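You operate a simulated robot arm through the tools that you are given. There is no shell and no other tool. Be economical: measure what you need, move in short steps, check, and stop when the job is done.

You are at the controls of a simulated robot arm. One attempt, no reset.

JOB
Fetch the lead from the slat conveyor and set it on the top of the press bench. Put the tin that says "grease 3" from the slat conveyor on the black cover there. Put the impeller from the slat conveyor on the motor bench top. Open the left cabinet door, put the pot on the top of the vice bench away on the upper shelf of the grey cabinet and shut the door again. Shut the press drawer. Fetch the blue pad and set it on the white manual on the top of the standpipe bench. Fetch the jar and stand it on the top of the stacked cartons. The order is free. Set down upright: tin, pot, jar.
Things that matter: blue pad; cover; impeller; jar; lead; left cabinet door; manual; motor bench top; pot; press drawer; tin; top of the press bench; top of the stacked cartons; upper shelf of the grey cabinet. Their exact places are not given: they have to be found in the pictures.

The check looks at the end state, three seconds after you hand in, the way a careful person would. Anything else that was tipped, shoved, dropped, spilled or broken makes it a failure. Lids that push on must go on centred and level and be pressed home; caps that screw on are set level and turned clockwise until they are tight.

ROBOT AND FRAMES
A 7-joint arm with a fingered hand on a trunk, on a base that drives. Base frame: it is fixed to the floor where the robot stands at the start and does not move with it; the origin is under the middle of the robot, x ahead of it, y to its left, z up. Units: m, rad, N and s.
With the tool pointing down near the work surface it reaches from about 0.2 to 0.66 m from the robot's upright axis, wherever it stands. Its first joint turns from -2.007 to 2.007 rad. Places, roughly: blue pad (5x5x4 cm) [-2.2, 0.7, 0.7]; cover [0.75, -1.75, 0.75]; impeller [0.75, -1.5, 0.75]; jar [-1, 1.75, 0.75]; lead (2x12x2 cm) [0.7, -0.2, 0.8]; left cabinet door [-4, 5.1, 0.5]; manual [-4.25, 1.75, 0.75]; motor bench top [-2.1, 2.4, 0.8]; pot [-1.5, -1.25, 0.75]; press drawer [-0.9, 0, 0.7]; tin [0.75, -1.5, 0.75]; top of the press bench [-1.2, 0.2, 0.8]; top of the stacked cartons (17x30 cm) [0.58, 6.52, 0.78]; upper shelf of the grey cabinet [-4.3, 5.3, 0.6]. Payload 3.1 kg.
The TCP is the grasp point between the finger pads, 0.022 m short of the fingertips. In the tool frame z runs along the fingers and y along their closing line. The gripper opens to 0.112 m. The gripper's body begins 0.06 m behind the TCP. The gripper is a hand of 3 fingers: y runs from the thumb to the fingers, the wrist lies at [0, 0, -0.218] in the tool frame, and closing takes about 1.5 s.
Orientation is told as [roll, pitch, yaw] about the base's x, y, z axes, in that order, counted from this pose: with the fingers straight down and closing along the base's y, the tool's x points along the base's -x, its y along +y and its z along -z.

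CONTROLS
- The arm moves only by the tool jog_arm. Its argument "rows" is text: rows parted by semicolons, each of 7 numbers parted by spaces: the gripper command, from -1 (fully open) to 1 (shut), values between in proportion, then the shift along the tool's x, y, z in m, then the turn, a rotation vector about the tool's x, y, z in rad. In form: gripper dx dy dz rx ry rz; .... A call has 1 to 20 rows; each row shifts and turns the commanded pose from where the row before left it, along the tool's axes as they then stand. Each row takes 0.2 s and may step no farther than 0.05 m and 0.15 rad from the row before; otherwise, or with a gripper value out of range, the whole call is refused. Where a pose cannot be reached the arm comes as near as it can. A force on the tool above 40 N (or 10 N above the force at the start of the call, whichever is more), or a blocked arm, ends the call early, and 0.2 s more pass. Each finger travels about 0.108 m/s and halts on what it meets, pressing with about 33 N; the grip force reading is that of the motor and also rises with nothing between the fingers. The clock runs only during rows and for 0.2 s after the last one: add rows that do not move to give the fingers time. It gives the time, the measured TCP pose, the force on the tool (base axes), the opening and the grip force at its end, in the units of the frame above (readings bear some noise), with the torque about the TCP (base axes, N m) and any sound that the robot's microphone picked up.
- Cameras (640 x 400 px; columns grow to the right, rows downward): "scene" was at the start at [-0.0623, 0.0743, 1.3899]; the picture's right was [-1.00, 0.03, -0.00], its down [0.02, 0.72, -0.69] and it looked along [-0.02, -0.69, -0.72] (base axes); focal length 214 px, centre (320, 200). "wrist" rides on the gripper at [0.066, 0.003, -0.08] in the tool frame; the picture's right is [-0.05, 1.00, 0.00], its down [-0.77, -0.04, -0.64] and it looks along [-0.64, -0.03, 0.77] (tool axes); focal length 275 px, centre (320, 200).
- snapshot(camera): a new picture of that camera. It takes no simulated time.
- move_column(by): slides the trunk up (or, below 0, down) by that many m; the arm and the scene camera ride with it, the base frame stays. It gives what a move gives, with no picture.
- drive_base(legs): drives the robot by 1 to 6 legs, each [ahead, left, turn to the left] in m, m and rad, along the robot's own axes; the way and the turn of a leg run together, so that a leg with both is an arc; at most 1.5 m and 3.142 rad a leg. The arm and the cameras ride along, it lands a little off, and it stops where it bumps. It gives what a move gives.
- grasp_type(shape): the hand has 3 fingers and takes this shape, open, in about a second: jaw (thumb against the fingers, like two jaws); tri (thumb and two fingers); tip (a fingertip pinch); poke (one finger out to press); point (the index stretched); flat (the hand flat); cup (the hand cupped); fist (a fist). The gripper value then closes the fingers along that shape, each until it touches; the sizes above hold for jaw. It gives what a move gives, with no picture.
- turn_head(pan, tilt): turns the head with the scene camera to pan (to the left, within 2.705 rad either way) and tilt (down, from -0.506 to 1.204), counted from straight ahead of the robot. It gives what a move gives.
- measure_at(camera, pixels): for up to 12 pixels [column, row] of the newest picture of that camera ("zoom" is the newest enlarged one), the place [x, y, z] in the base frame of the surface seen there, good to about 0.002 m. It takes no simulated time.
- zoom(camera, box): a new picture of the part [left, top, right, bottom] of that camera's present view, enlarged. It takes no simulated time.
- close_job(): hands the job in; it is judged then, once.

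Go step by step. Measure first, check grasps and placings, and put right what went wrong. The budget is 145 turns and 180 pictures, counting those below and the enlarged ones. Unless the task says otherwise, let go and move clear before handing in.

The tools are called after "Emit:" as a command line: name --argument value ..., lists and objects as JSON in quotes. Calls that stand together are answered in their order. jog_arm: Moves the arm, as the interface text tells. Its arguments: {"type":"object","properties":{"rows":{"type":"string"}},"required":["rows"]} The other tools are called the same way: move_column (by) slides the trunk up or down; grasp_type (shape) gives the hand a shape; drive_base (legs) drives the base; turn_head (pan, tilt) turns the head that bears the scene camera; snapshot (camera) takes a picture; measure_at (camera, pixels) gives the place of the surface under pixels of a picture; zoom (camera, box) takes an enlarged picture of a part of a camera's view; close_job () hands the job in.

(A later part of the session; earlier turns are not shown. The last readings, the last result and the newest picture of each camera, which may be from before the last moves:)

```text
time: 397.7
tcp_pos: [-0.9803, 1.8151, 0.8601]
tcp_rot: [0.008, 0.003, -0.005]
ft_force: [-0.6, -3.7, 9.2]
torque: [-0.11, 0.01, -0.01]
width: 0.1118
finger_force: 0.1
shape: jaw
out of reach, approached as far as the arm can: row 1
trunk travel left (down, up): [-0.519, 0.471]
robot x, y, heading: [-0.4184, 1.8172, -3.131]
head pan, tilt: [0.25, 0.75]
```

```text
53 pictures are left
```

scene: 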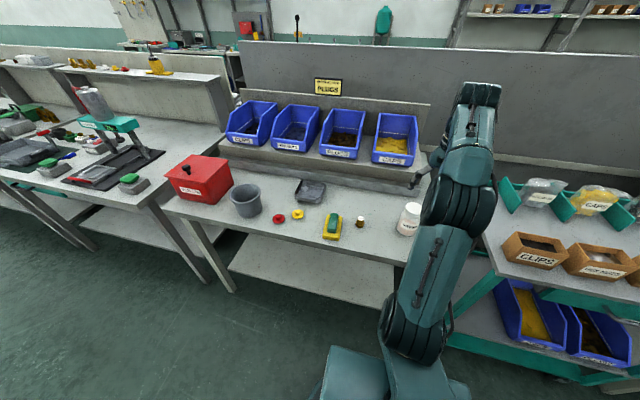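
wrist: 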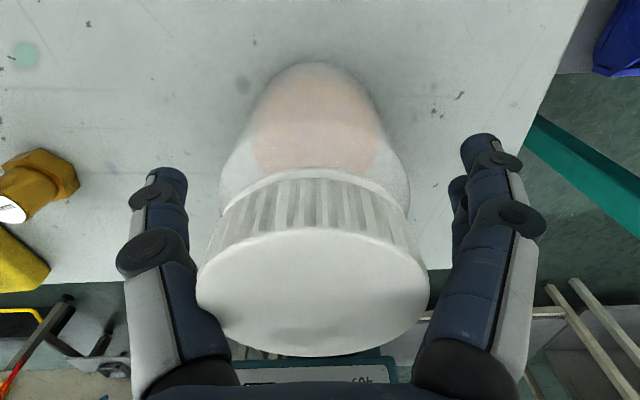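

A light 9 N contact—likely the palm on the lid. Raising 8 mm and centring before closing.

Emit:
jog_arm --rows "-1 0 0 -0.008 0 0 0;-1 0.005 0 0 0 0 0;-1 0 0 0 0 0 0"

Emit:
jog_arm --rows "-0.5 0 0 0 0 0 0;0 0 0 0 0 0 0;0.5 0 0 0 0 0 0;1 0 0 0 0 0 0;1 0 0 0 0 0 0;1 0 0 0 0 0 0"

Emit:
jog_arm --rows "1 0 0 -0.02 0 0 0;1 0 0 -0.03 0 0 0;1 0 0 -0.04 0 0 0;1 -0.02 0 -0.04 0 0 0;1 -0.04 0 -0.03 0 0 0;1 -0.04 0 -0.02 0 0 0;1 0 0 0 0 0 0"

Emit:
snapshot --camera "wrist"

Emit:
zoom --camera "scene" --box '[360, 120, 500, 240]'

```text
time: 398.5
tcp_pos: [-0.9857, 1.8163, 0.8676]
tcp_rot: [0.009, 0.004, -0.009]
ft_force: [0.2, -0.9, 0.6]
torque: [0.01, -0.01, -0.05]
width: 0.1117
finger_force: 0.1
shape: jaw
trunk travel left (down, up): [-0.519, 0.471]
robot x, y, heading: [-0.4197, 1.8188, -3.135]
head pan, tilt: [0.25, 0.75]
```

```text
time: 399.9
tcp_pos: [-0.9853, 1.8164, 0.8675]
tcp_rot: [0.009, 0.001, -0.008]
ft_force: [0.5, -0.1, -0.2]
torque: [-0.02, 0.0, 0.02]
width: 0.0557
finger_force: 33.0
shape: jaw
trunk travel left (down, up): [-0.519, 0.471]
robot x, y, heading: [-0.4194, 1.8148, -3.134]
head pan, tilt: [0.25, 0.75]
```

```text
time: 401.5
tcp_pos: [-0.8881, 1.8134, 1.0491]
tcp_rot: [0.008, 0.0, -0.005]
ft_force: [-0.1, 0.6, -2.8]
torque: [-0.01, -0.03, -0.02]
width: 0.0558
finger_force: 33.1
shape: jaw
trunk travel left (down, up): [-0.519, 0.471]
robot x, y, heading: [-0.4209, 1.8192, -3.135]
head pan, tilt: [0.25, 0.75]
```

```text
52 pictures are left
```

wrist: 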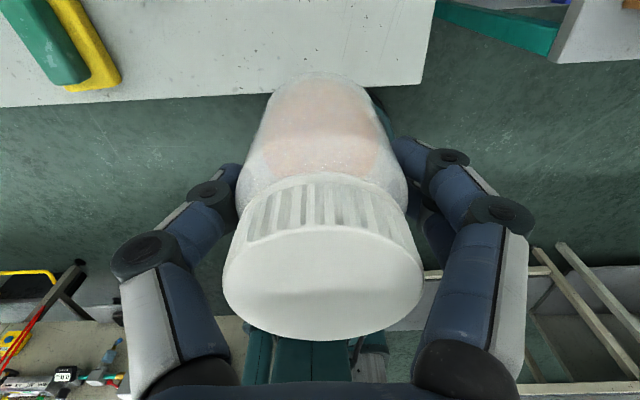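

```text
3.33 times, centred on (430, 180) of scene
```

zoom: 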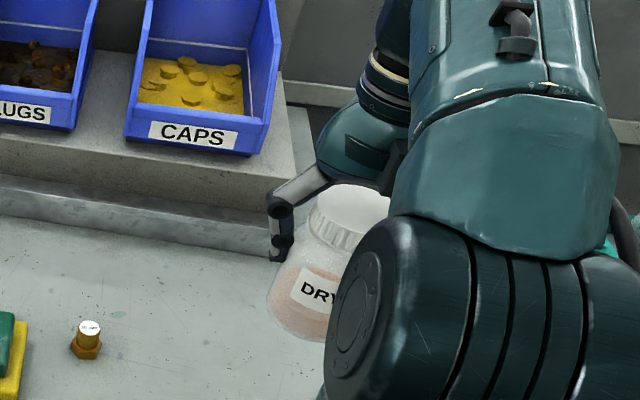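

The jar is held (bottom ≈ TCP − 0.0675). Driving up the aisle to the stacked cartons.

Emit:
drive_base --legs '[[-0.12, 0, 0], [0, 0, -1.571], [1.5, 0, 0], [1.5, 0, 0], [1.5, 0, 0], [0.1, 0, -1.571]]'

Emit:
turn_head --pan 0.2 --tilt 0.7

Emit:
snapshot --camera "scene"

```text
time: 431.5
tcp_pos: [0.2247, 6.405, 1.0496]
tcp_rot: [0.009, 0.001, -3.101]
ft_force: [0.4, -0.5, -2.4]
torque: [0.01, -0.01, 0.01]
width: 0.0559
finger_force: 33.1
shape: jaw
trunk travel left (down, up): [-0.519, 0.471]
robot x, y, heading: [-0.2419, 6.3826, 0.056]
head pan, tilt: [0.25, 0.75]
```

```text
time: 432.1
tcp_pos: [0.2244, 6.406, 1.0486]
tcp_rot: [0.008, 0.003, -3.099]
ft_force: [0.5, -0.7, -2.2]
torque: [-0.03, -0.04, -0.01]
width: 0.0555
finger_force: 33.0
shape: jaw
trunk travel left (down, up): [-0.519, 0.471]
robot x, y, heading: [-0.2421, 6.3794, 0.056]
head pan, tilt: [0.201, 0.7]
```

```text
50 pictures are left
```

scene: 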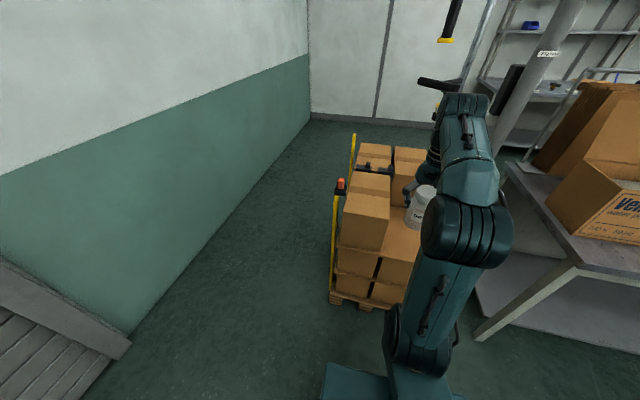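

There are several carton stacks on the pallet. Measuring their tops to find the one at about (0.58,6.52,0.78).

Emit:
zoom --camera "scene" --box '[310, 120, 450, 300]'

Emit:
measure_at --camera "scene" --pixels '[[370, 183], [366, 205], [395, 180], [374, 150], [405, 154], [395, 240], [345, 215], [387, 215], [352, 195], [375, 165], [341, 185], [430, 85]]'

```text
2.22 times, centred on (380, 210) of scene
```

zoom: 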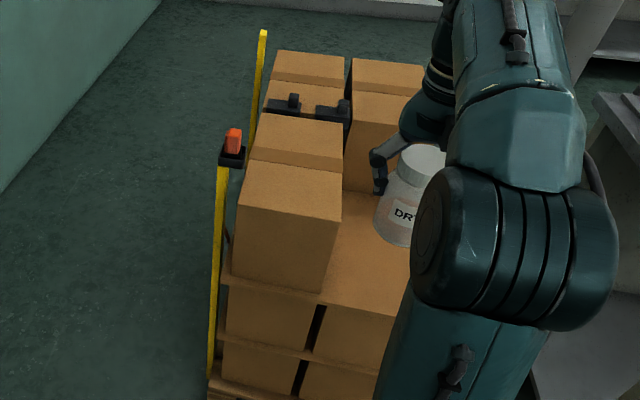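

```text
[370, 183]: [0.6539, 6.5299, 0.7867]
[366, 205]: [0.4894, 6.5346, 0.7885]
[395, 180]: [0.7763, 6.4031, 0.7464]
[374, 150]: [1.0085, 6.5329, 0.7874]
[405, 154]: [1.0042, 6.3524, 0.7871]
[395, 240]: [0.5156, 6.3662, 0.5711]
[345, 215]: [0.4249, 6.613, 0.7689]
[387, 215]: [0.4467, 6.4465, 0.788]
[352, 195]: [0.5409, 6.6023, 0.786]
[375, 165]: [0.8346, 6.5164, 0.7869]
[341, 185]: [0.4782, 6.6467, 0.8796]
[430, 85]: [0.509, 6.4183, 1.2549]
```

The front carton's top is x 0.43–0.73, y 6.44–6.62, z 0.787. Driving in to place the jar near (0.56,6.53).

Emit:
drive_base --legs '[[0, 0.12, -0.056], [0.22, 0, 0]]'

Emit:
snapshot --camera "wrist"

Emit:
snapshot --camera "scene"

```text
time: 434.6
tcp_pos: [0.4397, 6.4984, 1.0486]
tcp_rot: [0.007, 0.0, 3.127]
ft_force: [0.6, -0.6, -1.6]
torque: [-0.03, -0.01, -0.01]
width: 0.0557
finger_force: 33.5
shape: jaw
trunk travel left (down, up): [-0.519, 0.471]
robot x, y, heading: [-0.0315, 6.4975, -0.003]
head pan, tilt: [0.201, 0.7]
```

```text
48 pictures are left
```

wrist: 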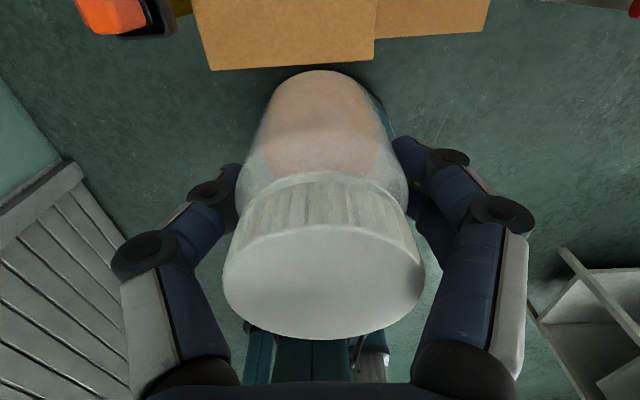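

```text
47 pictures are left
```

scene: 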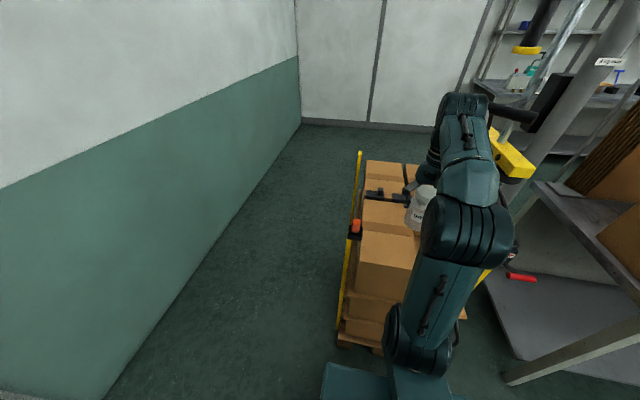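

A yellow hanging fixture appears near the arm at (510,158); checking its distance and the carton corners.

Emit:
measure_at --camera "scene" --pixels '[[512, 160], [500, 140], [510, 110], [555, 100], [357, 232], [357, 222], [375, 190], [400, 192], [480, 285], [385, 240]]'

Emit:
measure_at --camera "wrist" --pixels '[[215, 65], [370, 60], [130, 30], [170, 10], [300, 30]]'

```text
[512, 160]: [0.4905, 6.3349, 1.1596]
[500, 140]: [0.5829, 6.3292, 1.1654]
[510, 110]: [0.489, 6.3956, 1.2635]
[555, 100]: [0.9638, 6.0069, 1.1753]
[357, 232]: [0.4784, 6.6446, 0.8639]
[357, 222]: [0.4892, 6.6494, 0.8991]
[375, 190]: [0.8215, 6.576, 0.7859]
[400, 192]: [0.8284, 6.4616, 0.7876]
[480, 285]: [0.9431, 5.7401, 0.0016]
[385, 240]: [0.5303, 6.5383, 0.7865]
```

```text
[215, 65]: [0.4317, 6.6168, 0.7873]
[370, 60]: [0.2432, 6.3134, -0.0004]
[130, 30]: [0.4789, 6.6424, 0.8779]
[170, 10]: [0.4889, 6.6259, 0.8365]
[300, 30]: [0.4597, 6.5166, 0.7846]
```

The fixture is near (0.5–0.58,6.33,1.16), close to the wrist side. Enlarging to see what protrudes.

Emit:
zoom --camera "scene" --box '[400, 60, 600, 200]'

Emit:
measure_at --camera "zoom" --pixels '[[310, 160], [350, 180], [410, 190], [310, 250], [400, 330], [300, 290], [380, 280], [440, 100], [420, 140], [290, 270], [330, 165], [390, 340]]'

```text
2.86 times, centred on (500, 130) of scene
```

zoom: 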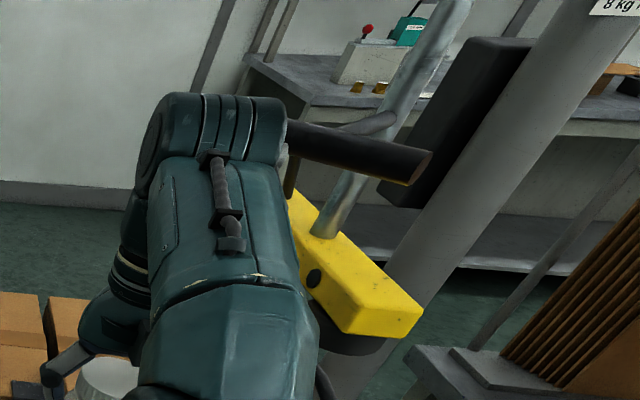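

```text
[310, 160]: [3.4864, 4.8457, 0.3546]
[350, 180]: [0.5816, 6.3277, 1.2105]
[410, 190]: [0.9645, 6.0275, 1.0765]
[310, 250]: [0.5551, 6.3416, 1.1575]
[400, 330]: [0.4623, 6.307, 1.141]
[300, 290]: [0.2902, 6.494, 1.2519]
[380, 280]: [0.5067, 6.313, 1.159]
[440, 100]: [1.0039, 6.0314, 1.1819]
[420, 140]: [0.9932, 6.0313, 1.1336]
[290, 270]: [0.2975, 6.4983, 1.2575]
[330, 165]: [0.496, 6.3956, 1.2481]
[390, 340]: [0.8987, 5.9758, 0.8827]
```

Emit:
measure_at --camera "zoom" --pixels '[[295, 138], [310, 142], [340, 148], [380, 158], [415, 168], [428, 165], [370, 125], [390, 118], [330, 215], [295, 205], [360, 345], [330, 340]]'

Emit:
turn_head --pan -0.05 --tilt 0.2

Emit:
snapshot --camera "scene"

```text
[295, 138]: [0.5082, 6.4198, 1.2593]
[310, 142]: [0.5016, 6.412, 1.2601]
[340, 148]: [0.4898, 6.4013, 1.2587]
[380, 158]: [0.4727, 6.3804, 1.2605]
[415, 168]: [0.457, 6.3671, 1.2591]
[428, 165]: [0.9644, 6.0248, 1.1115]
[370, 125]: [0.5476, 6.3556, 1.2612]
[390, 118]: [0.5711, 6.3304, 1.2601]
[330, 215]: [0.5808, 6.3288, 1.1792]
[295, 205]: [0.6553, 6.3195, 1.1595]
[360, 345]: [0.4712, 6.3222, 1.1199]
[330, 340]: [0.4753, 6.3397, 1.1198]
```

```text
time: 435.5
tcp_pos: [0.4386, 6.4967, 1.0484]
tcp_rot: [0.009, 0.002, 3.128]
ft_force: [0.3, -0.1, -2.2]
torque: [0.02, -0.01, 0.01]
width: 0.0557
finger_force: 33.0
shape: jaw
trunk travel left (down, up): [-0.519, 0.471]
robot x, y, heading: [-0.0295, 6.5022, -0.002]
head pan, tilt: [-0.051, 0.201]
```

```text
45 pictures are left
```

scene: 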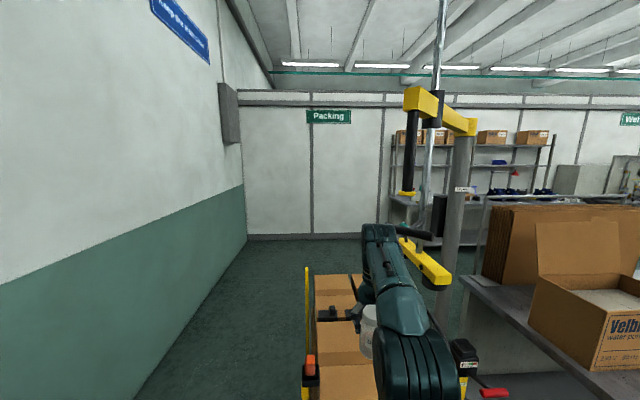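

The black T-handle hangs at z 1.26 from about (0.457,6.367) to beyond (0.51,6.42). I'll back off, shift left, and lower the trunk so the arm passes beneath it.

Emit:
drive_base --legs '[[-0.15, 0, 0], [0, 0.06, 0]]'

Emit:
move_column --by -0.13

Emit:
turn_head --pan -0.05 --tilt 0.6

Emit:
snapshot --camera "scene"

```text
time: 437.5
tcp_pos: [0.2892, 6.5598, 1.049]
tcp_rot: [0.011, 0.001, 3.127]
ft_force: [-0.3, -0.3, -1.3]
torque: [-0.01, -0.04, -0.01]
width: 0.0554
finger_force: 32.9
shape: jaw
trunk travel left (down, up): [-0.519, 0.471]
robot x, y, heading: [-0.1817, 6.5578, -0.004]
head pan, tilt: [-0.051, 0.201]
```

```text
time: 439.1
tcp_pos: [0.2892, 6.5589, 0.9189]
tcp_rot: [0.009, 0.003, 3.128]
ft_force: [-0.9, -0.9, -1.9]
torque: [0.06, -0.02, -0.01]
width: 0.0556
finger_force: 33.1
shape: jaw
trunk travel left (down, up): [-0.389, 0.601]
robot x, y, heading: [-0.1823, 6.562, -0.006]
head pan, tilt: [-0.051, 0.201]
```

```text
time: 439.9
tcp_pos: [0.2879, 6.5591, 0.9182]
tcp_rot: [0.008, 0.004, 3.127]
ft_force: [1.1, 0.0, -2.3]
torque: [-0.02, -0.01, 0.0]
width: 0.0554
finger_force: 33.3
shape: jaw
trunk travel left (down, up): [-0.389, 0.601]
robot x, y, heading: [-0.1798, 6.5578, -0.001]
head pan, tilt: [-0.051, 0.6]
```

```text
44 pictures are left
```

scene: 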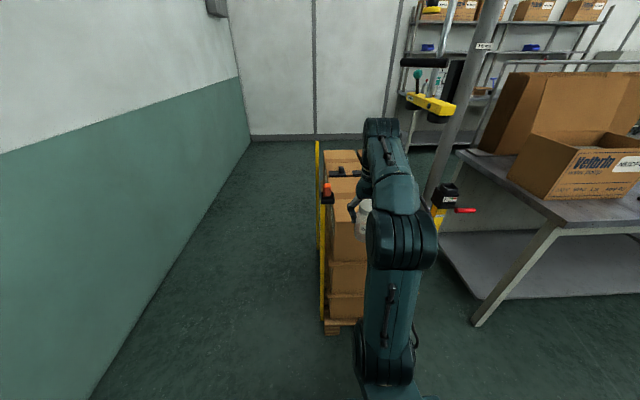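

The T-handle is now clearly above the arm (403–445,63). Driving in 0.12 m, then aligning the jar over the carton.

Emit:
measure_at --camera "scene" --pixels '[[405, 63], [440, 63], [410, 97], [326, 190]]'

Emit:
drive_base --legs '[[0.12, 0, 0]]'

Emit:
jog_arm --rows "1 0.03 0.012 0 0 0 0;1 0.03 0.012 0.005 0 0 0;1 0.03 0.012 0.01 0 0 0;1 0 0 0.015 0 0 0;1 0 0 0 0 0 0"

Emit:
snapshot --camera "wrist"

Emit:
zoom --camera "scene" --box '[280, 120, 460, 280]'

```text
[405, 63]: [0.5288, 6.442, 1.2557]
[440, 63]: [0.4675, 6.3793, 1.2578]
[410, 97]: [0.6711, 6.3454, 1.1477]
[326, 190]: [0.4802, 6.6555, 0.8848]
```

```text
time: 441.2
tcp_pos: [0.4085, 6.5611, 0.917]
tcp_rot: [0.008, -0.001, 3.131]
ft_force: [-0.2, -0.3, -1.9]
torque: [-0.02, -0.01, -0.01]
width: 0.0556
finger_force: 32.9
shape: jaw
trunk travel left (down, up): [-0.389, 0.601]
robot x, y, heading: [-0.0618, 6.5585, 0.0]
head pan, tilt: [-0.051, 0.6]
```

```text
time: 442.4
tcp_pos: [0.4811, 6.5213, 0.8876]
tcp_rot: [0.009, 0.002, 3.131]
ft_force: [-0.3, 0.4, -2.2]
torque: [-0.01, -0.02, 0.01]
width: 0.0556
finger_force: 32.6
shape: jaw
out of reach, approached as far as the arm can: row 3
trunk travel left (down, up): [-0.389, 0.601]
robot x, y, heading: [-0.0579, 6.5636, 0.001]
head pan, tilt: [-0.051, 0.6]
```

```text
43 pictures are left
```

wrist: 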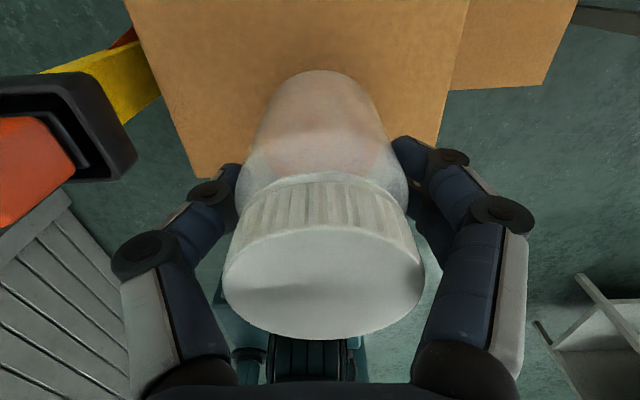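

```text
2.50 times, centred on (370, 200) of scene
```

zoom: 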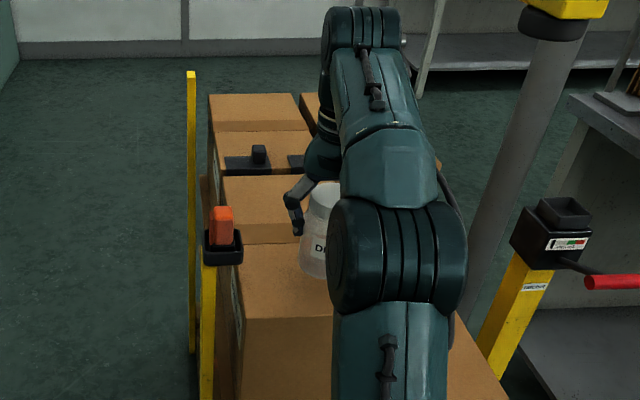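

The jar is over the carton's front part. Advancing the base 5 cm to centre it better, then lowering.

Emit:
drive_base --legs '[[0.05, 0, 0]]'

Emit:
jog_arm --rows "1 0 0 0.012 0 0 0;1 0 0 0.01 0 0 0;1 0 0 0.005 0 0 0;1 0 0 0 0 0 0"

Emit:
snapshot --camera "wrist"

Emit:
zoom --camera "scene" --box '[300, 150, 420, 260]'

```text
time: 443.3
tcp_pos: [0.5329, 6.5209, 0.8888]
tcp_rot: [0.009, -0.001, 3.13]
ft_force: [0.4, 0.1, -2.8]
torque: [0.01, 0.01, 0.04]
width: 0.0555
finger_force: 33.5
shape: jaw
trunk travel left (down, up): [-0.389, 0.601]
robot x, y, heading: [-0.0073, 6.563, -0.002]
head pan, tilt: [-0.051, 0.6]
```

```text
time: 444.3
tcp_pos: [0.5332, 6.5216, 0.8642]
tcp_rot: [0.01, 0.0, 3.131]
ft_force: [0.4, 0.2, -1.7]
torque: [-0.02, -0.01, 0.0]
width: 0.0554
finger_force: 32.9
shape: jaw
trunk travel left (down, up): [-0.389, 0.601]
robot x, y, heading: [-0.0068, 6.5605, 0.001]
head pan, tilt: [-0.051, 0.6]
```

```text
41 pictures are left
```

wrist: 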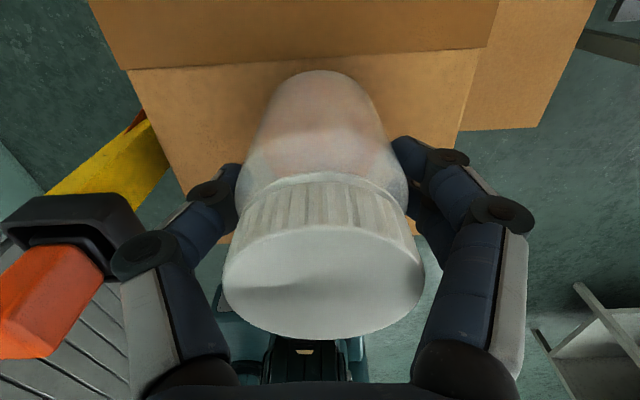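

```text
3.64 times, centred on (360, 205) of scene
```

zoom: 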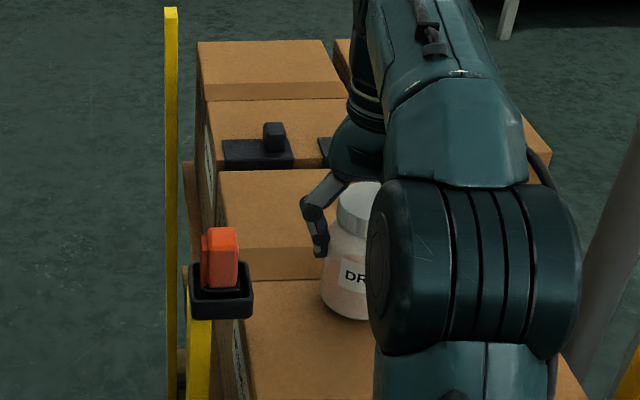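

Centred over the carton. Lowering the last centimetre until contact.

Emit:
jog_arm --rows "1 0 0 0.005 0 0 0;1 0 0 0.003 0 0 0;1 0 0 0.0015 0 0 0;1 0 0 0 0 0 0"

Emit:
jog_arm --rows "1 0 0 0.0015 0 0 0;1 0 0 0 0 0 0"

```text
time: 445.3
tcp_pos: [0.5332, 6.5216, 0.853]
tcp_rot: [0.01, 0.001, 3.131]
ft_force: [1.5, 0.5, 2.2]
torque: [-0.03, 0.0, 0.0]
width: 0.0555
finger_force: 32.9
shape: jaw
trunk travel left (down, up): [-0.389, 0.601]
robot x, y, heading: [-0.0063, 6.5601, 0.002]
head pan, tilt: [-0.051, 0.6]
```

```text
time: 445.9
tcp_pos: [0.5323, 6.5221, 0.8526]
tcp_rot: [0.009, 0.006, 3.132]
ft_force: [4.4, 0.0, 15.4]
torque: [0.03, -0.04, 0.02]
width: 0.0554
finger_force: 33.0
shape: jaw
trunk travel left (down, up): [-0.389, 0.601]
robot x, y, heading: [-0.0081, 6.559, 0.005]
head pan, tilt: [-0.051, 0.6]
```

Contact (15 N). Releasing a little, rising 9 cm only (staying under the T-handle), then backing the base off.

Emit:
jog_arm --rows "1 0 0 -0.0015 0 0 0;0.4 0 0 0 0 0 0;0 0 0 0 0 0 0;-0.35 0 0 0 0 0 0;-0.35 0 0 0 0 0 0;-0.35 0 0 -0.02 0 0 0;-0.35 0 0 -0.03 0 0 0;-0.35 0 0 -0.03 0 0 0;-0.35 0 0 -0.015 0 0 0;-0.35 0 0 0 0 0 0"

Emit:
drive_base --legs '[[-0.25, 0, 0]]'

Emit:
snapshot --camera "scene"

Emit:
zoom --camera "scene" --box '[280, 110, 420, 230]'

```text
time: 448.1
tcp_pos: [0.5335, 6.5224, 0.9039]
tcp_rot: [0.007, 0.002, 3.13]
ft_force: [0.0, -0.9, -1.0]
torque: [0.01, 0.02, 0.01]
width: 0.0754
finger_force: 0.1
shape: jaw
out of reach, approached as far as the arm can: row 8, 9
trunk travel left (down, up): [-0.389, 0.601]
robot x, y, heading: [-0.0058, 6.5587, 0.004]
head pan, tilt: [-0.051, 0.6]
```

```text
time: 449.9
tcp_pos: [0.2852, 6.5203, 0.9035]
tcp_rot: [0.01, 0.001, 3.131]
ft_force: [-0.5, -0.7, -0.5]
torque: [0.0, 0.02, 0.04]
width: 0.0751
finger_force: 0.0
shape: jaw
trunk travel left (down, up): [-0.389, 0.601]
robot x, y, heading: [-0.2571, 6.558, -0.0]
head pan, tilt: [-0.051, 0.6]
```

```text
39 pictures are left
```

scene: 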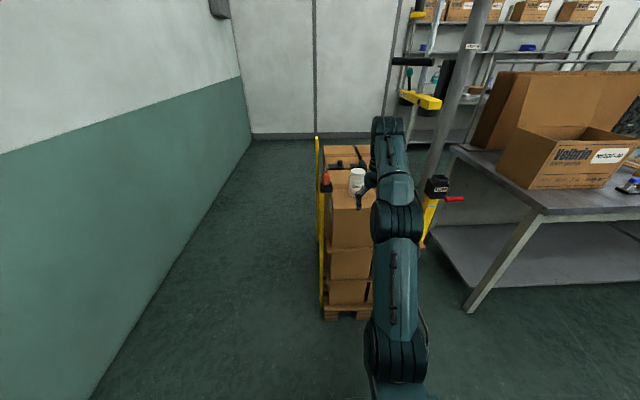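

```text
3.33 times, centred on (350, 170) of scene
```

zoom: 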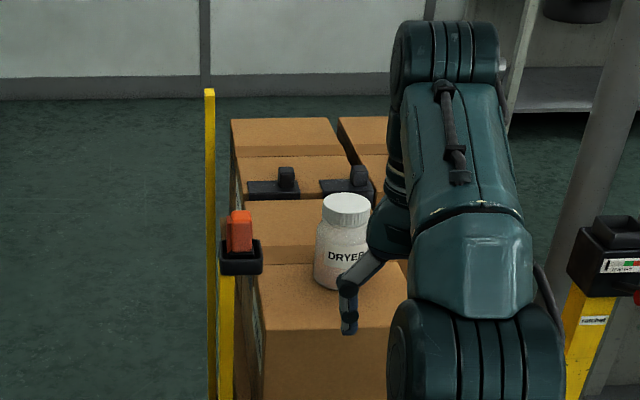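

The jar stands upright on the carton. Raising the trunk, retracting, turning left (away from the packing bench) and driving down the aisle to the vice bench.

Emit:
move_column --by 0.13

Emit:
jog_arm --rows "-0.35 -0.04 0 0 0 0 0;-0.35 -0.04 0 0 0 0 0;-0.35 -0.03 0 0 0 0 0;-0.35 0 0 0 0 0 0"

Emit:
drive_base --legs '[[0, 0, 2.36], [0, 0, 2.352], [1.5, 0, 0], [1.5, 0, 0], [1.5, 0, 0]]'

```text
time: 451.5
tcp_pos: [0.2865, 6.5204, 1.0332]
tcp_rot: [0.008, 0.002, 3.132]
ft_force: [0.1, 0.7, 0.5]
torque: [0.0, 0.01, 0.01]
width: 0.0753
finger_force: 0.1
shape: jaw
trunk travel left (down, up): [-0.519, 0.471]
robot x, y, heading: [-0.258, 6.5617, 0.001]
head pan, tilt: [-0.051, 0.6]
```

```text
time: 452.5
tcp_pos: [0.1752, 6.5228, 1.0331]
tcp_rot: [0.007, 0.0, 3.131]
ft_force: [0.3, 0.0, -0.1]
torque: [0.01, 0.02, -0.03]
width: 0.075
finger_force: 0.0
shape: jaw
trunk travel left (down, up): [-0.519, 0.471]
robot x, y, heading: [-0.2551, 6.5575, 0.001]
head pan, tilt: [-0.051, 0.6]
```

```text
time: 484.8
tcp_pos: [-0.3086, 1.6971, 1.0332]
tcp_rot: [0.008, 0.001, 1.564]
ft_force: [0.1, 0.0, -0.1]
torque: [-0.02, -0.04, 0.05]
width: 0.0752
finger_force: 0.1
shape: jaw
trunk travel left (down, up): [-0.519, 0.471]
robot x, y, heading: [-0.2723, 2.129, -1.564]
head pan, tilt: [-0.051, 0.6]
```

Emit:
drive_base --legs '[[1.5, 0, 0], [1.5, 0, 0], [0.35, 0, 0], [0, 0, -1.571]]'

Emit:
turn_head --pan 0.2 --tilt 0.6

Emit:
snapshot --camera "scene"

```text
time: 504.7
tcp_pos: [-0.6773, -1.1587, 1.034]
tcp_rot: [0.008, 0.002, 0.01]
ft_force: [-0.4, -0.3, 0.5]
torque: [-0.01, 0.0, 0.04]
width: 0.0756
finger_force: 0.0
shape: jaw
trunk travel left (down, up): [-0.519, 0.471]
robot x, y, heading: [-0.246, -1.1822, -3.123]
head pan, tilt: [-0.051, 0.6]
```

```text
time: 505.5
tcp_pos: [-0.6769, -1.1577, 1.033]
tcp_rot: [0.008, 0.002, 0.013]
ft_force: [0.4, -0.7, 0.6]
torque: [0.0, 0.01, -0.03]
width: 0.0753
finger_force: 0.0
shape: jaw
trunk travel left (down, up): [-0.519, 0.471]
robot x, y, heading: [-0.2458, -1.1865, -3.12]
head pan, tilt: [0.201, 0.6]
```

```text
37 pictures are left
```

scene: 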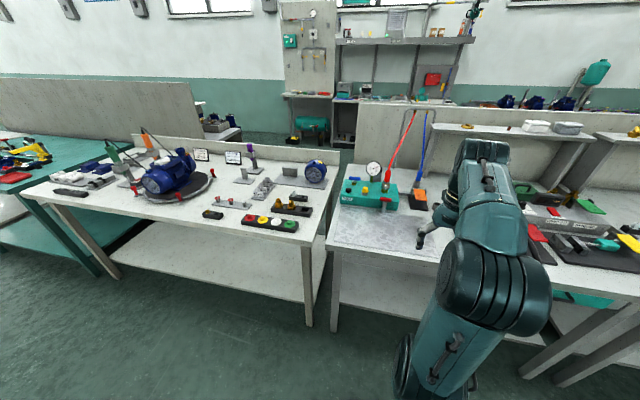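

Nothing obviously labelled a pot yet; enlarging both benches ahead.

Emit:
zoom --camera "scene" --box '[180, 120, 350, 240]'

Emit:
turn_head --pan -0.6 --tilt 0.65

Emit:
snapshot --camera "scene"

```text
3.33 times, centred on (265, 180) of scene
```

zoom: 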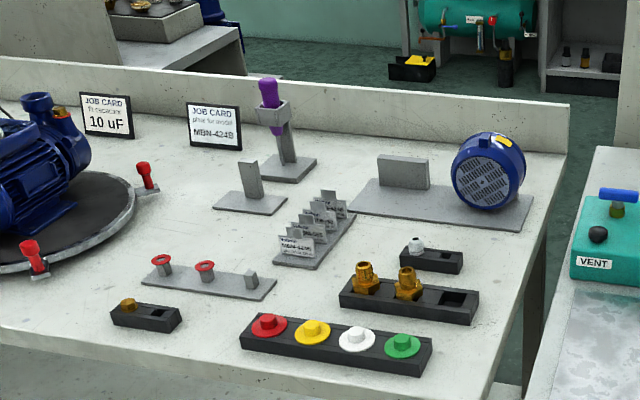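

```text
time: 506.6
tcp_pos: [-0.6762, -1.1593, 1.0334]
tcp_rot: [0.008, 0.001, 0.01]
ft_force: [-0.2, -0.6, 0.7]
torque: [-0.01, 0.02, -0.02]
width: 0.0752
finger_force: 0.1
shape: jaw
trunk travel left (down, up): [-0.519, 0.471]
robot x, y, heading: [-0.2441, -1.1839, -3.114]
head pan, tilt: [-0.6, 0.649]
```

```text
35 pictures are left
```

scene: 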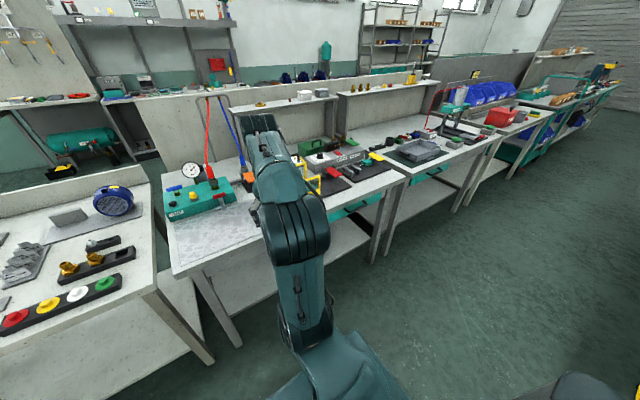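

Enlarging the bench straight ahead, around the VENT box and the shelf behind.

Emit:
zoom --camera "scene" --box '[140, 80, 300, 200]'

Emit:
zoom --camera "scene" --box '[280, 80, 440, 200]'

Emit:
measure_at --camera "scene" --pixels '[[190, 205], [110, 200], [190, 240], [290, 165], [345, 150], [310, 92], [225, 150], [60, 300], [160, 290], [300, 190], [350, 180], [40, 215]]'

```text
3.33 times, centred on (220, 140) of scene
```

zoom: 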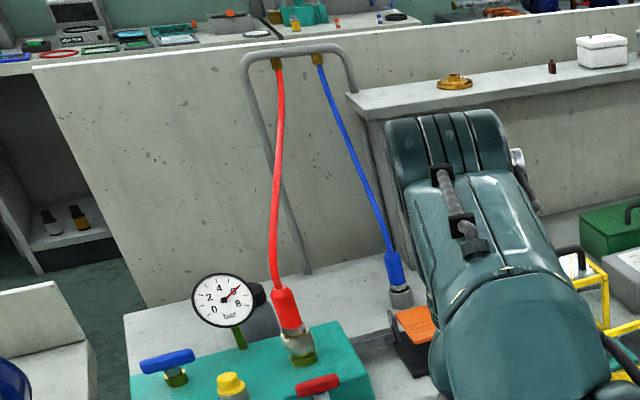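

```text
3.33 times, centred on (360, 140) of scene
```

zoom: 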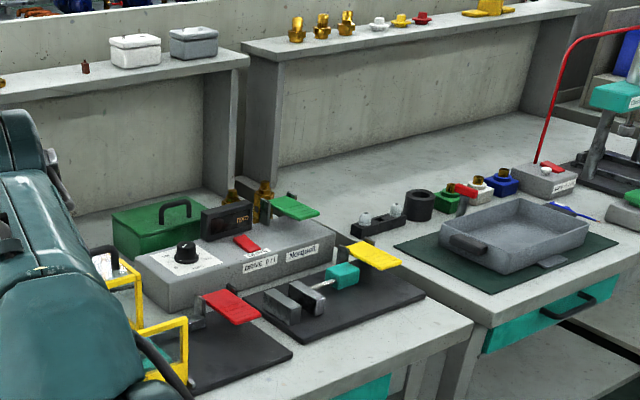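

```text
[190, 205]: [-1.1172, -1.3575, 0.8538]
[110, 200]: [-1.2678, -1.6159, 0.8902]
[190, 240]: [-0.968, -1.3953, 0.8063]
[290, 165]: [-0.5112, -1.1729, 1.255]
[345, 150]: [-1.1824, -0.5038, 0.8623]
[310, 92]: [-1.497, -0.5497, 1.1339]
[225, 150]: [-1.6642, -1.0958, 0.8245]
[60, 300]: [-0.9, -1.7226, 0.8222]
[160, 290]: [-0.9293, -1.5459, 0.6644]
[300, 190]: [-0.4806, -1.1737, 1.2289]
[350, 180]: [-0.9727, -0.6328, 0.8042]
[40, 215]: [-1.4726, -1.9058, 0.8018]
```

Small capped bottles show behind at zoom (50,222) and (78,215) on a lower surface. Measuring those and looking further left.

Emit:
measure_at --camera "scene" --pixels '[[155, 147], [163, 144], [60, 170], [90, 140], [300, 95], [306, 91]]'

Emit:
turn_head --pan 0.45 --tilt 0.35

Emit:
snapshot --camera "scene"

```text
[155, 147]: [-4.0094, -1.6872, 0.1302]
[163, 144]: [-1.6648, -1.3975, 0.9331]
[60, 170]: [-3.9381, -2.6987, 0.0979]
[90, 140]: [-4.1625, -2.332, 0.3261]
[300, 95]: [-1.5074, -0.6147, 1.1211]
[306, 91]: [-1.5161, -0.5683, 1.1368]
```

```text
time: 507.9
tcp_pos: [-0.6766, -1.158, 1.0337]
tcp_rot: [0.009, 0.001, 0.01]
ft_force: [1.0, 0.5, -0.1]
torque: [0.0, 0.01, 0.0]
width: 0.0752
finger_force: 0.0
shape: jaw
trunk travel left (down, up): [-0.519, 0.471]
robot x, y, heading: [-0.2411, -1.1831, -3.12]
head pan, tilt: [0.45, 0.351]
```

```text
32 pictures are left
```

scene: 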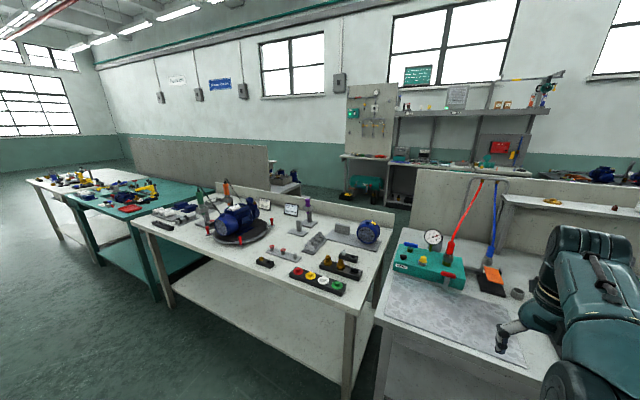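

A small round grey item shows at (517,292), near x≈-1.3, y≈-1.2. Enlarging and measuring it.

Emit:
zoom --camera "scene" --box '[470, 250, 550, 310]'

Emit:
measure_at --camera "scene" --pixels '[[517, 291], [517, 297], [492, 280], [560, 370], [292, 178], [285, 186]]'

```text
6.67 times, centred on (510, 280) of scene
```

zoom: 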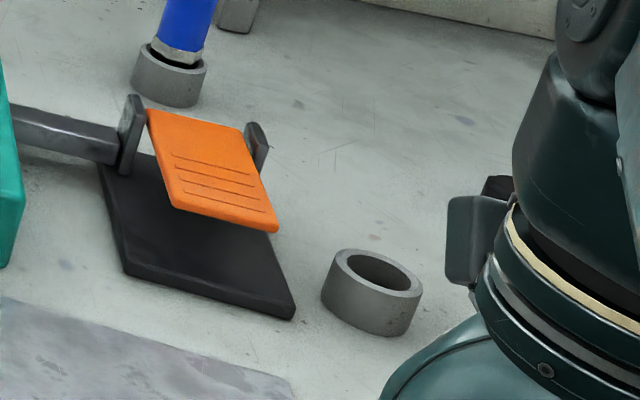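

```text
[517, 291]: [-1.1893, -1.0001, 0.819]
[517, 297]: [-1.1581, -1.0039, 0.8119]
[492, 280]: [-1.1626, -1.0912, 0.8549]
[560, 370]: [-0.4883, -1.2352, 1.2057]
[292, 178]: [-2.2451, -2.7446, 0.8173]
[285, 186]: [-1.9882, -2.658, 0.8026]
```

That's a ring. Another grey object shows at the top of that zoom (237,12), further back. Enlarging there.

Emit:
zoom --camera "scene" --box '[415, 215, 545, 285]'

Emit:
measure_at --camera "zoom" --pixels '[[415, 175], [425, 160], [300, 100], [500, 170], [100, 130], [60, 60], [415, 190]]'

```text
4.92 times, centred on (480, 250) of scene
```

zoom: 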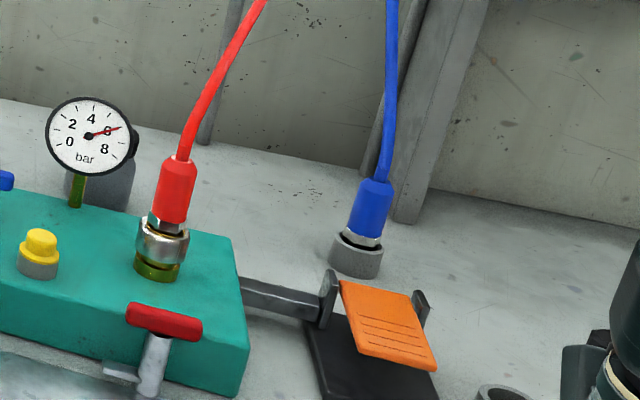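

```text
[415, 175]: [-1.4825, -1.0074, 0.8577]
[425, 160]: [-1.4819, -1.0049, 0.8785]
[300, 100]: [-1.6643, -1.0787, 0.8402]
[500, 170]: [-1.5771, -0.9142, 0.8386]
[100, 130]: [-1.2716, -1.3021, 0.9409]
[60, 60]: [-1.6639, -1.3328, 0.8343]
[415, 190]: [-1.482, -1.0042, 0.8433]
```

A grey cylinder is half-hidden behind the gauge at zoom (115,185). I'll raise the trunk for a better vantage and look at it.

Emit:
measure_at --camera "zoom" --pixels '[[122, 190], [115, 205], [125, 165], [70, 185]]'

Emit:
move_column --by 0.46

Emit:
turn_head --pan 0.3 --tilt 0.6

Emit:
snapshot --camera "scene"

```text
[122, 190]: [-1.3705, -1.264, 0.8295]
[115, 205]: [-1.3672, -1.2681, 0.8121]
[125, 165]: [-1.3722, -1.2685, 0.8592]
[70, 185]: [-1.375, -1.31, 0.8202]
```

```text
refused: 0.46 is not a number from -0.4 to 0.4
```

```text
time: 508.7
tcp_pos: [-0.6758, -1.1573, 1.0336]
tcp_rot: [0.008, 0.002, 0.011]
ft_force: [0.4, -0.2, -0.9]
torque: [-0.03, 0.01, -0.02]
width: 0.0754
finger_force: 0.0
shape: jaw
trunk travel left (down, up): [-0.519, 0.471]
robot x, y, heading: [-0.2418, -1.1809, -3.12]
head pan, tilt: [0.3, 0.6]
```

```text
29 pictures are left
```

scene: 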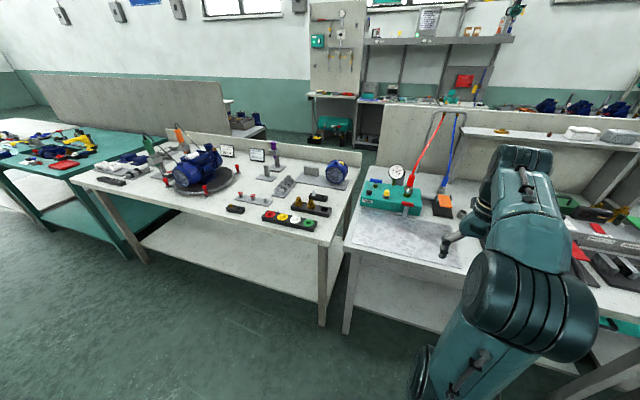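

The cylinder at about (-1.40,-1.29) fits the given rough place. Raising the trunk 0.4 for a view from above.

Emit:
move_column --by 0.4

Emit:
turn_head --pan 0.1 --tilt 0.8

Emit:
snapshot --camera "scene"

```text
time: 512.5
tcp_pos: [-0.6761, -1.1584, 1.4331]
tcp_rot: [0.008, 0.001, 0.01]
ft_force: [0.2, -0.1, 0.2]
torque: [0.01, -0.01, 0.0]
width: 0.0755
finger_force: 0.1
shape: jaw
trunk travel left (down, up): [-0.919, 0.071]
robot x, y, heading: [-0.2457, -1.1857, -3.122]
head pan, tilt: [0.3, 0.6]
```

```text
time: 513.2
tcp_pos: [-0.6778, -1.1574, 1.4333]
tcp_rot: [0.009, 0.003, 0.009]
ft_force: [-0.3, -0.5, 1.2]
torque: [-0.03, 0.02, -0.06]
width: 0.0755
finger_force: 0.0
shape: jaw
trunk travel left (down, up): [-0.919, 0.071]
robot x, y, heading: [-0.2461, -1.1866, -3.12]
head pan, tilt: [0.099, 0.799]
```

```text
28 pictures are left
```

scene: 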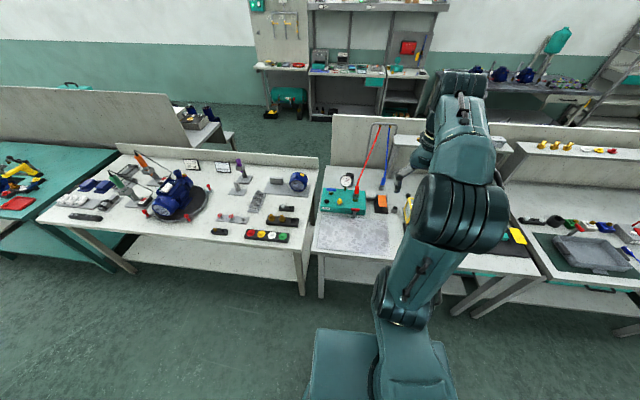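

Emit:
zoom --camera "scene" --box '[305, 155, 415, 235]'

Emit:
measure_at --camera "zoom" --pixels '[[240, 85], [240, 120], [225, 110], [265, 95], [240, 160], [290, 60], [180, 130], [190, 200], [150, 300], [90, 60]]'

```text
5.00 times, centred on (360, 195) of scene
```

zoom: 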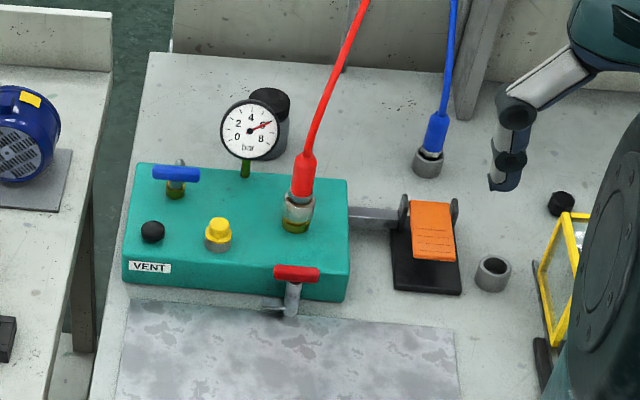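

```text
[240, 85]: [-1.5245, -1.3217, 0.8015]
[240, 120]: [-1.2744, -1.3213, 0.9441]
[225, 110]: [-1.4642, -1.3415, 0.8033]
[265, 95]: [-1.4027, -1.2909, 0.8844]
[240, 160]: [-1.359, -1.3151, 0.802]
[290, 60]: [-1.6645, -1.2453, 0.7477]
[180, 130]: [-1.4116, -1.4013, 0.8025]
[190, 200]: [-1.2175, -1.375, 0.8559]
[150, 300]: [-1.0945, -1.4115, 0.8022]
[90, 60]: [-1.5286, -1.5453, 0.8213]
```

The pot (grey with a black lid, top 0.884) stands at about (-1.40,-1.285), right behind the gauge. Measuring the hose, gauge, pot edges and bench front for an approach.

Emit:
measure_at --camera "zoom" --pixels '[[303, 170], [318, 120], [335, 75], [352, 30], [270, 90], [288, 100], [283, 130], [272, 125], [252, 102], [278, 150], [250, 93], [445, 60]]'

Emit:
measure_at --camera "scene" --pixels '[[350, 259], [320, 258], [350, 285], [300, 250], [310, 280], [375, 125], [395, 128], [340, 250]]'

```text
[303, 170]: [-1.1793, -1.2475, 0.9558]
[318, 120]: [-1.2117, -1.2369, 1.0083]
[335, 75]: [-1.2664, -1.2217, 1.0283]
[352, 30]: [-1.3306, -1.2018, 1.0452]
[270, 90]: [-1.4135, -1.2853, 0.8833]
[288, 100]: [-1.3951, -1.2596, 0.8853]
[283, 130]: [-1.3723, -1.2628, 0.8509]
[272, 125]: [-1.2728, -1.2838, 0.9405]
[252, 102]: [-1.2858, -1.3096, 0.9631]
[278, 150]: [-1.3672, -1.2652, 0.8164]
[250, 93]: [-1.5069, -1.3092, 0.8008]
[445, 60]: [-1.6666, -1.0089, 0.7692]
```

```text
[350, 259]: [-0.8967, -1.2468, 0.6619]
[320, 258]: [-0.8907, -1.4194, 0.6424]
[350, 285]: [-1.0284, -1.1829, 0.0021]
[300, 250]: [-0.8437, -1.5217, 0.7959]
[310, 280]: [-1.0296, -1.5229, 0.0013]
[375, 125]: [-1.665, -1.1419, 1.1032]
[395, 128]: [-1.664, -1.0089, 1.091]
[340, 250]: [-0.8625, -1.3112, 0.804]
```

The red hose runs close (y -1.24..-1.20, z 0.96–1.05) and the gauge is in front, so I need a near-vertical approach from above with the trunk high and the base tight to the bench. Driving in carefully.

Emit:
drive_base --legs '[[0, 0.2, -0.022], [0.39, 0, 0]]'

Emit:
turn_head --pan 0.0 --tilt 1.2

Emit:
snapshot --camera "scene"

```text
time: 516.9
tcp_pos: [-1.062, -1.353, 1.4323]
tcp_rot: [0.008, -0.002, -0.002]
ft_force: [-0.7, 0.5, -0.2]
torque: [0.0, -0.03, 0.01]
width: 0.0753
finger_force: 0.1
shape: jaw
trunk travel left (down, up): [-0.919, 0.071]
robot x, y, heading: [-0.6309, -1.3847, -3.133]
head pan, tilt: [0.099, 0.799]
stopped in leg 2: the robot was blocked; the commanded pose is now the measured one
```

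```text
time: 517.8
tcp_pos: [-1.0576, -1.3516, 1.434]
tcp_rot: [0.01, 0.0, -0.005]
ft_force: [0.3, 0.1, 0.3]
torque: [0.02, 0.0, 0.0]
width: 0.0753
finger_force: 0.2
shape: jaw
trunk travel left (down, up): [-0.919, 0.071]
robot x, y, heading: [-0.631, -1.3886, -3.134]
head pan, tilt: [0.0, 1.201]
```

```text
26 pictures are left
```

scene: 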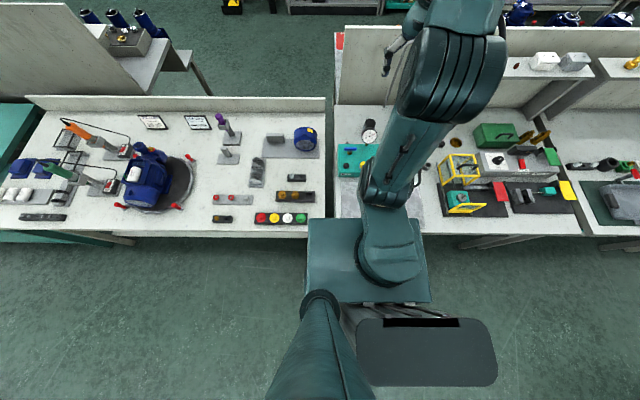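

The base is at its limit (x -0.631). So I'll tilt the hand about 28° forward and come down from above behind the gauge; first to a hover at (-1.398,-1.29,1.10).

Emit:
jog_arm --rows "-0.75 0 0 0 0 0.14 0;-0.75 0 0 0 0 0.14 0;-0.75 0 0 0 0 0.14 0;-0.75 0 0 0 0 0.07 0;-0.75 0.0143 0.0062 0.0454 0 0 0;-0.75 0.0143 0.0062 0.0454 0 0 0;-0.75 0.0143 0.0062 0.0454 0 0 0;-0.75 0.0143 0.0062 0.0454 0 0 0;-0.75 0.0143 0.0062 0.0454 0 0 0;-0.75 0.0143 0.0062 0.0454 0 0 0;-0.75 0.0143 0.0062 0.0454 0 0 0;-0.75 0.0143 0.0062 0.0454 0 0 0;-0.75 0.0143 0.0062 0.0454 0 0 0;-0.75 0.0143 0.0062 0.0454 0 0 0;-0.75 0 0 0 0 0 0"

Emit:
snapshot --camera "wrist"

```text
time: 521.0
tcp_pos: [-1.3841, -1.2877, 1.1067]
tcp_rot: [0.011, 0.49, 0.001]
ft_force: [1.0, 0.4, 0.1]
torque: [0.0, 0.01, 0.01]
width: 0.098
finger_force: 0.1
shape: jaw
out of reach, approached as far as the arm can: row 14
trunk travel left (down, up): [-0.919, 0.071]
robot x, y, heading: [-0.6284, -1.3842, -3.129]
head pan, tilt: [0.0, 1.201]
```

```text
25 pictures are left
```

wrist: 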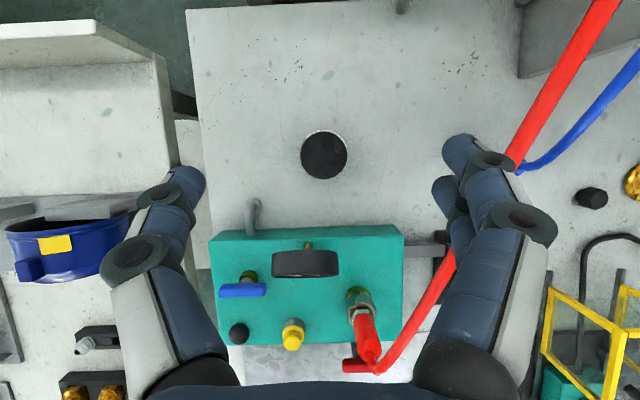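

The wrist view shows the pot lid at (323,155), gauge at (305,262), and the red hose near the right fingers. Measuring.

Emit:
measure_at --camera "wrist" --pixels '[[323, 155], [301, 155], [347, 155], [323, 133], [323, 178], [305, 250], [335, 262], [545, 100], [520, 150], [440, 280], [400, 340], [590, 30]]'

```text
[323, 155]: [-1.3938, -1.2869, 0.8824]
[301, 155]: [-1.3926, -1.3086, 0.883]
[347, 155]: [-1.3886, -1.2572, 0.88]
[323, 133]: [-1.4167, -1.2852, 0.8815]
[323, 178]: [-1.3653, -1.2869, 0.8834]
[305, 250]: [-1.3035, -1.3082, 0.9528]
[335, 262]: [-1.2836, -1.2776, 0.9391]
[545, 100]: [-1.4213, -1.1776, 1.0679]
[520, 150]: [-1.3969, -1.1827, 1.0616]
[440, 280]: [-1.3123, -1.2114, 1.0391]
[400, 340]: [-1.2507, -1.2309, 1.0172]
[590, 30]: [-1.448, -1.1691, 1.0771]
```

Pot axis (-1.391,-1.284), lid radius 26 mm; gauge back at x -1.3035. Descending straight down (in tilted tool axes), most of the way, with jaws at 7.5 cm.

Emit:
jog_arm --rows "-0.35 0 0 0 0 0 0;-0.35 0 0 0 0 0 0;-0.35 -0.0182 0.0006 0.0365 0 0 0;-0.35 -0.0182 0.0006 0.0365 0 0 0;-0.35 -0.0182 0.0006 0.0365 0 0 0;-0.35 -0.0182 0.0006 0.0365 0 0 0;-0.35 -0.0091 0.0006 0.0183 0 0 0;-0.35 0 0 0 0 0 0"

Emit:
snapshot --camera "wrist"

```text
time: 522.8
tcp_pos: [-1.3419, -1.2869, 0.9486]
tcp_rot: [0.008, 0.491, 0.001]
ft_force: [0.6, -0.1, -0.5]
torque: [0.04, 0.01, 0.0]
width: 0.0759
finger_force: 0.2
shape: jaw
out of reach, approached as far as the arm can: row 3, 4, 5, 6, 7
trunk travel left (down, up): [-0.919, 0.071]
robot x, y, heading: [-0.6295, -1.3841, -3.134]
head pan, tilt: [0.0, 1.201]
```

```text
24 pictures are left
```

wrist: 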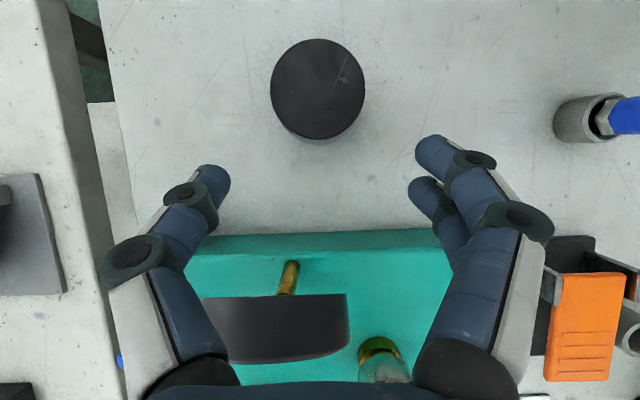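

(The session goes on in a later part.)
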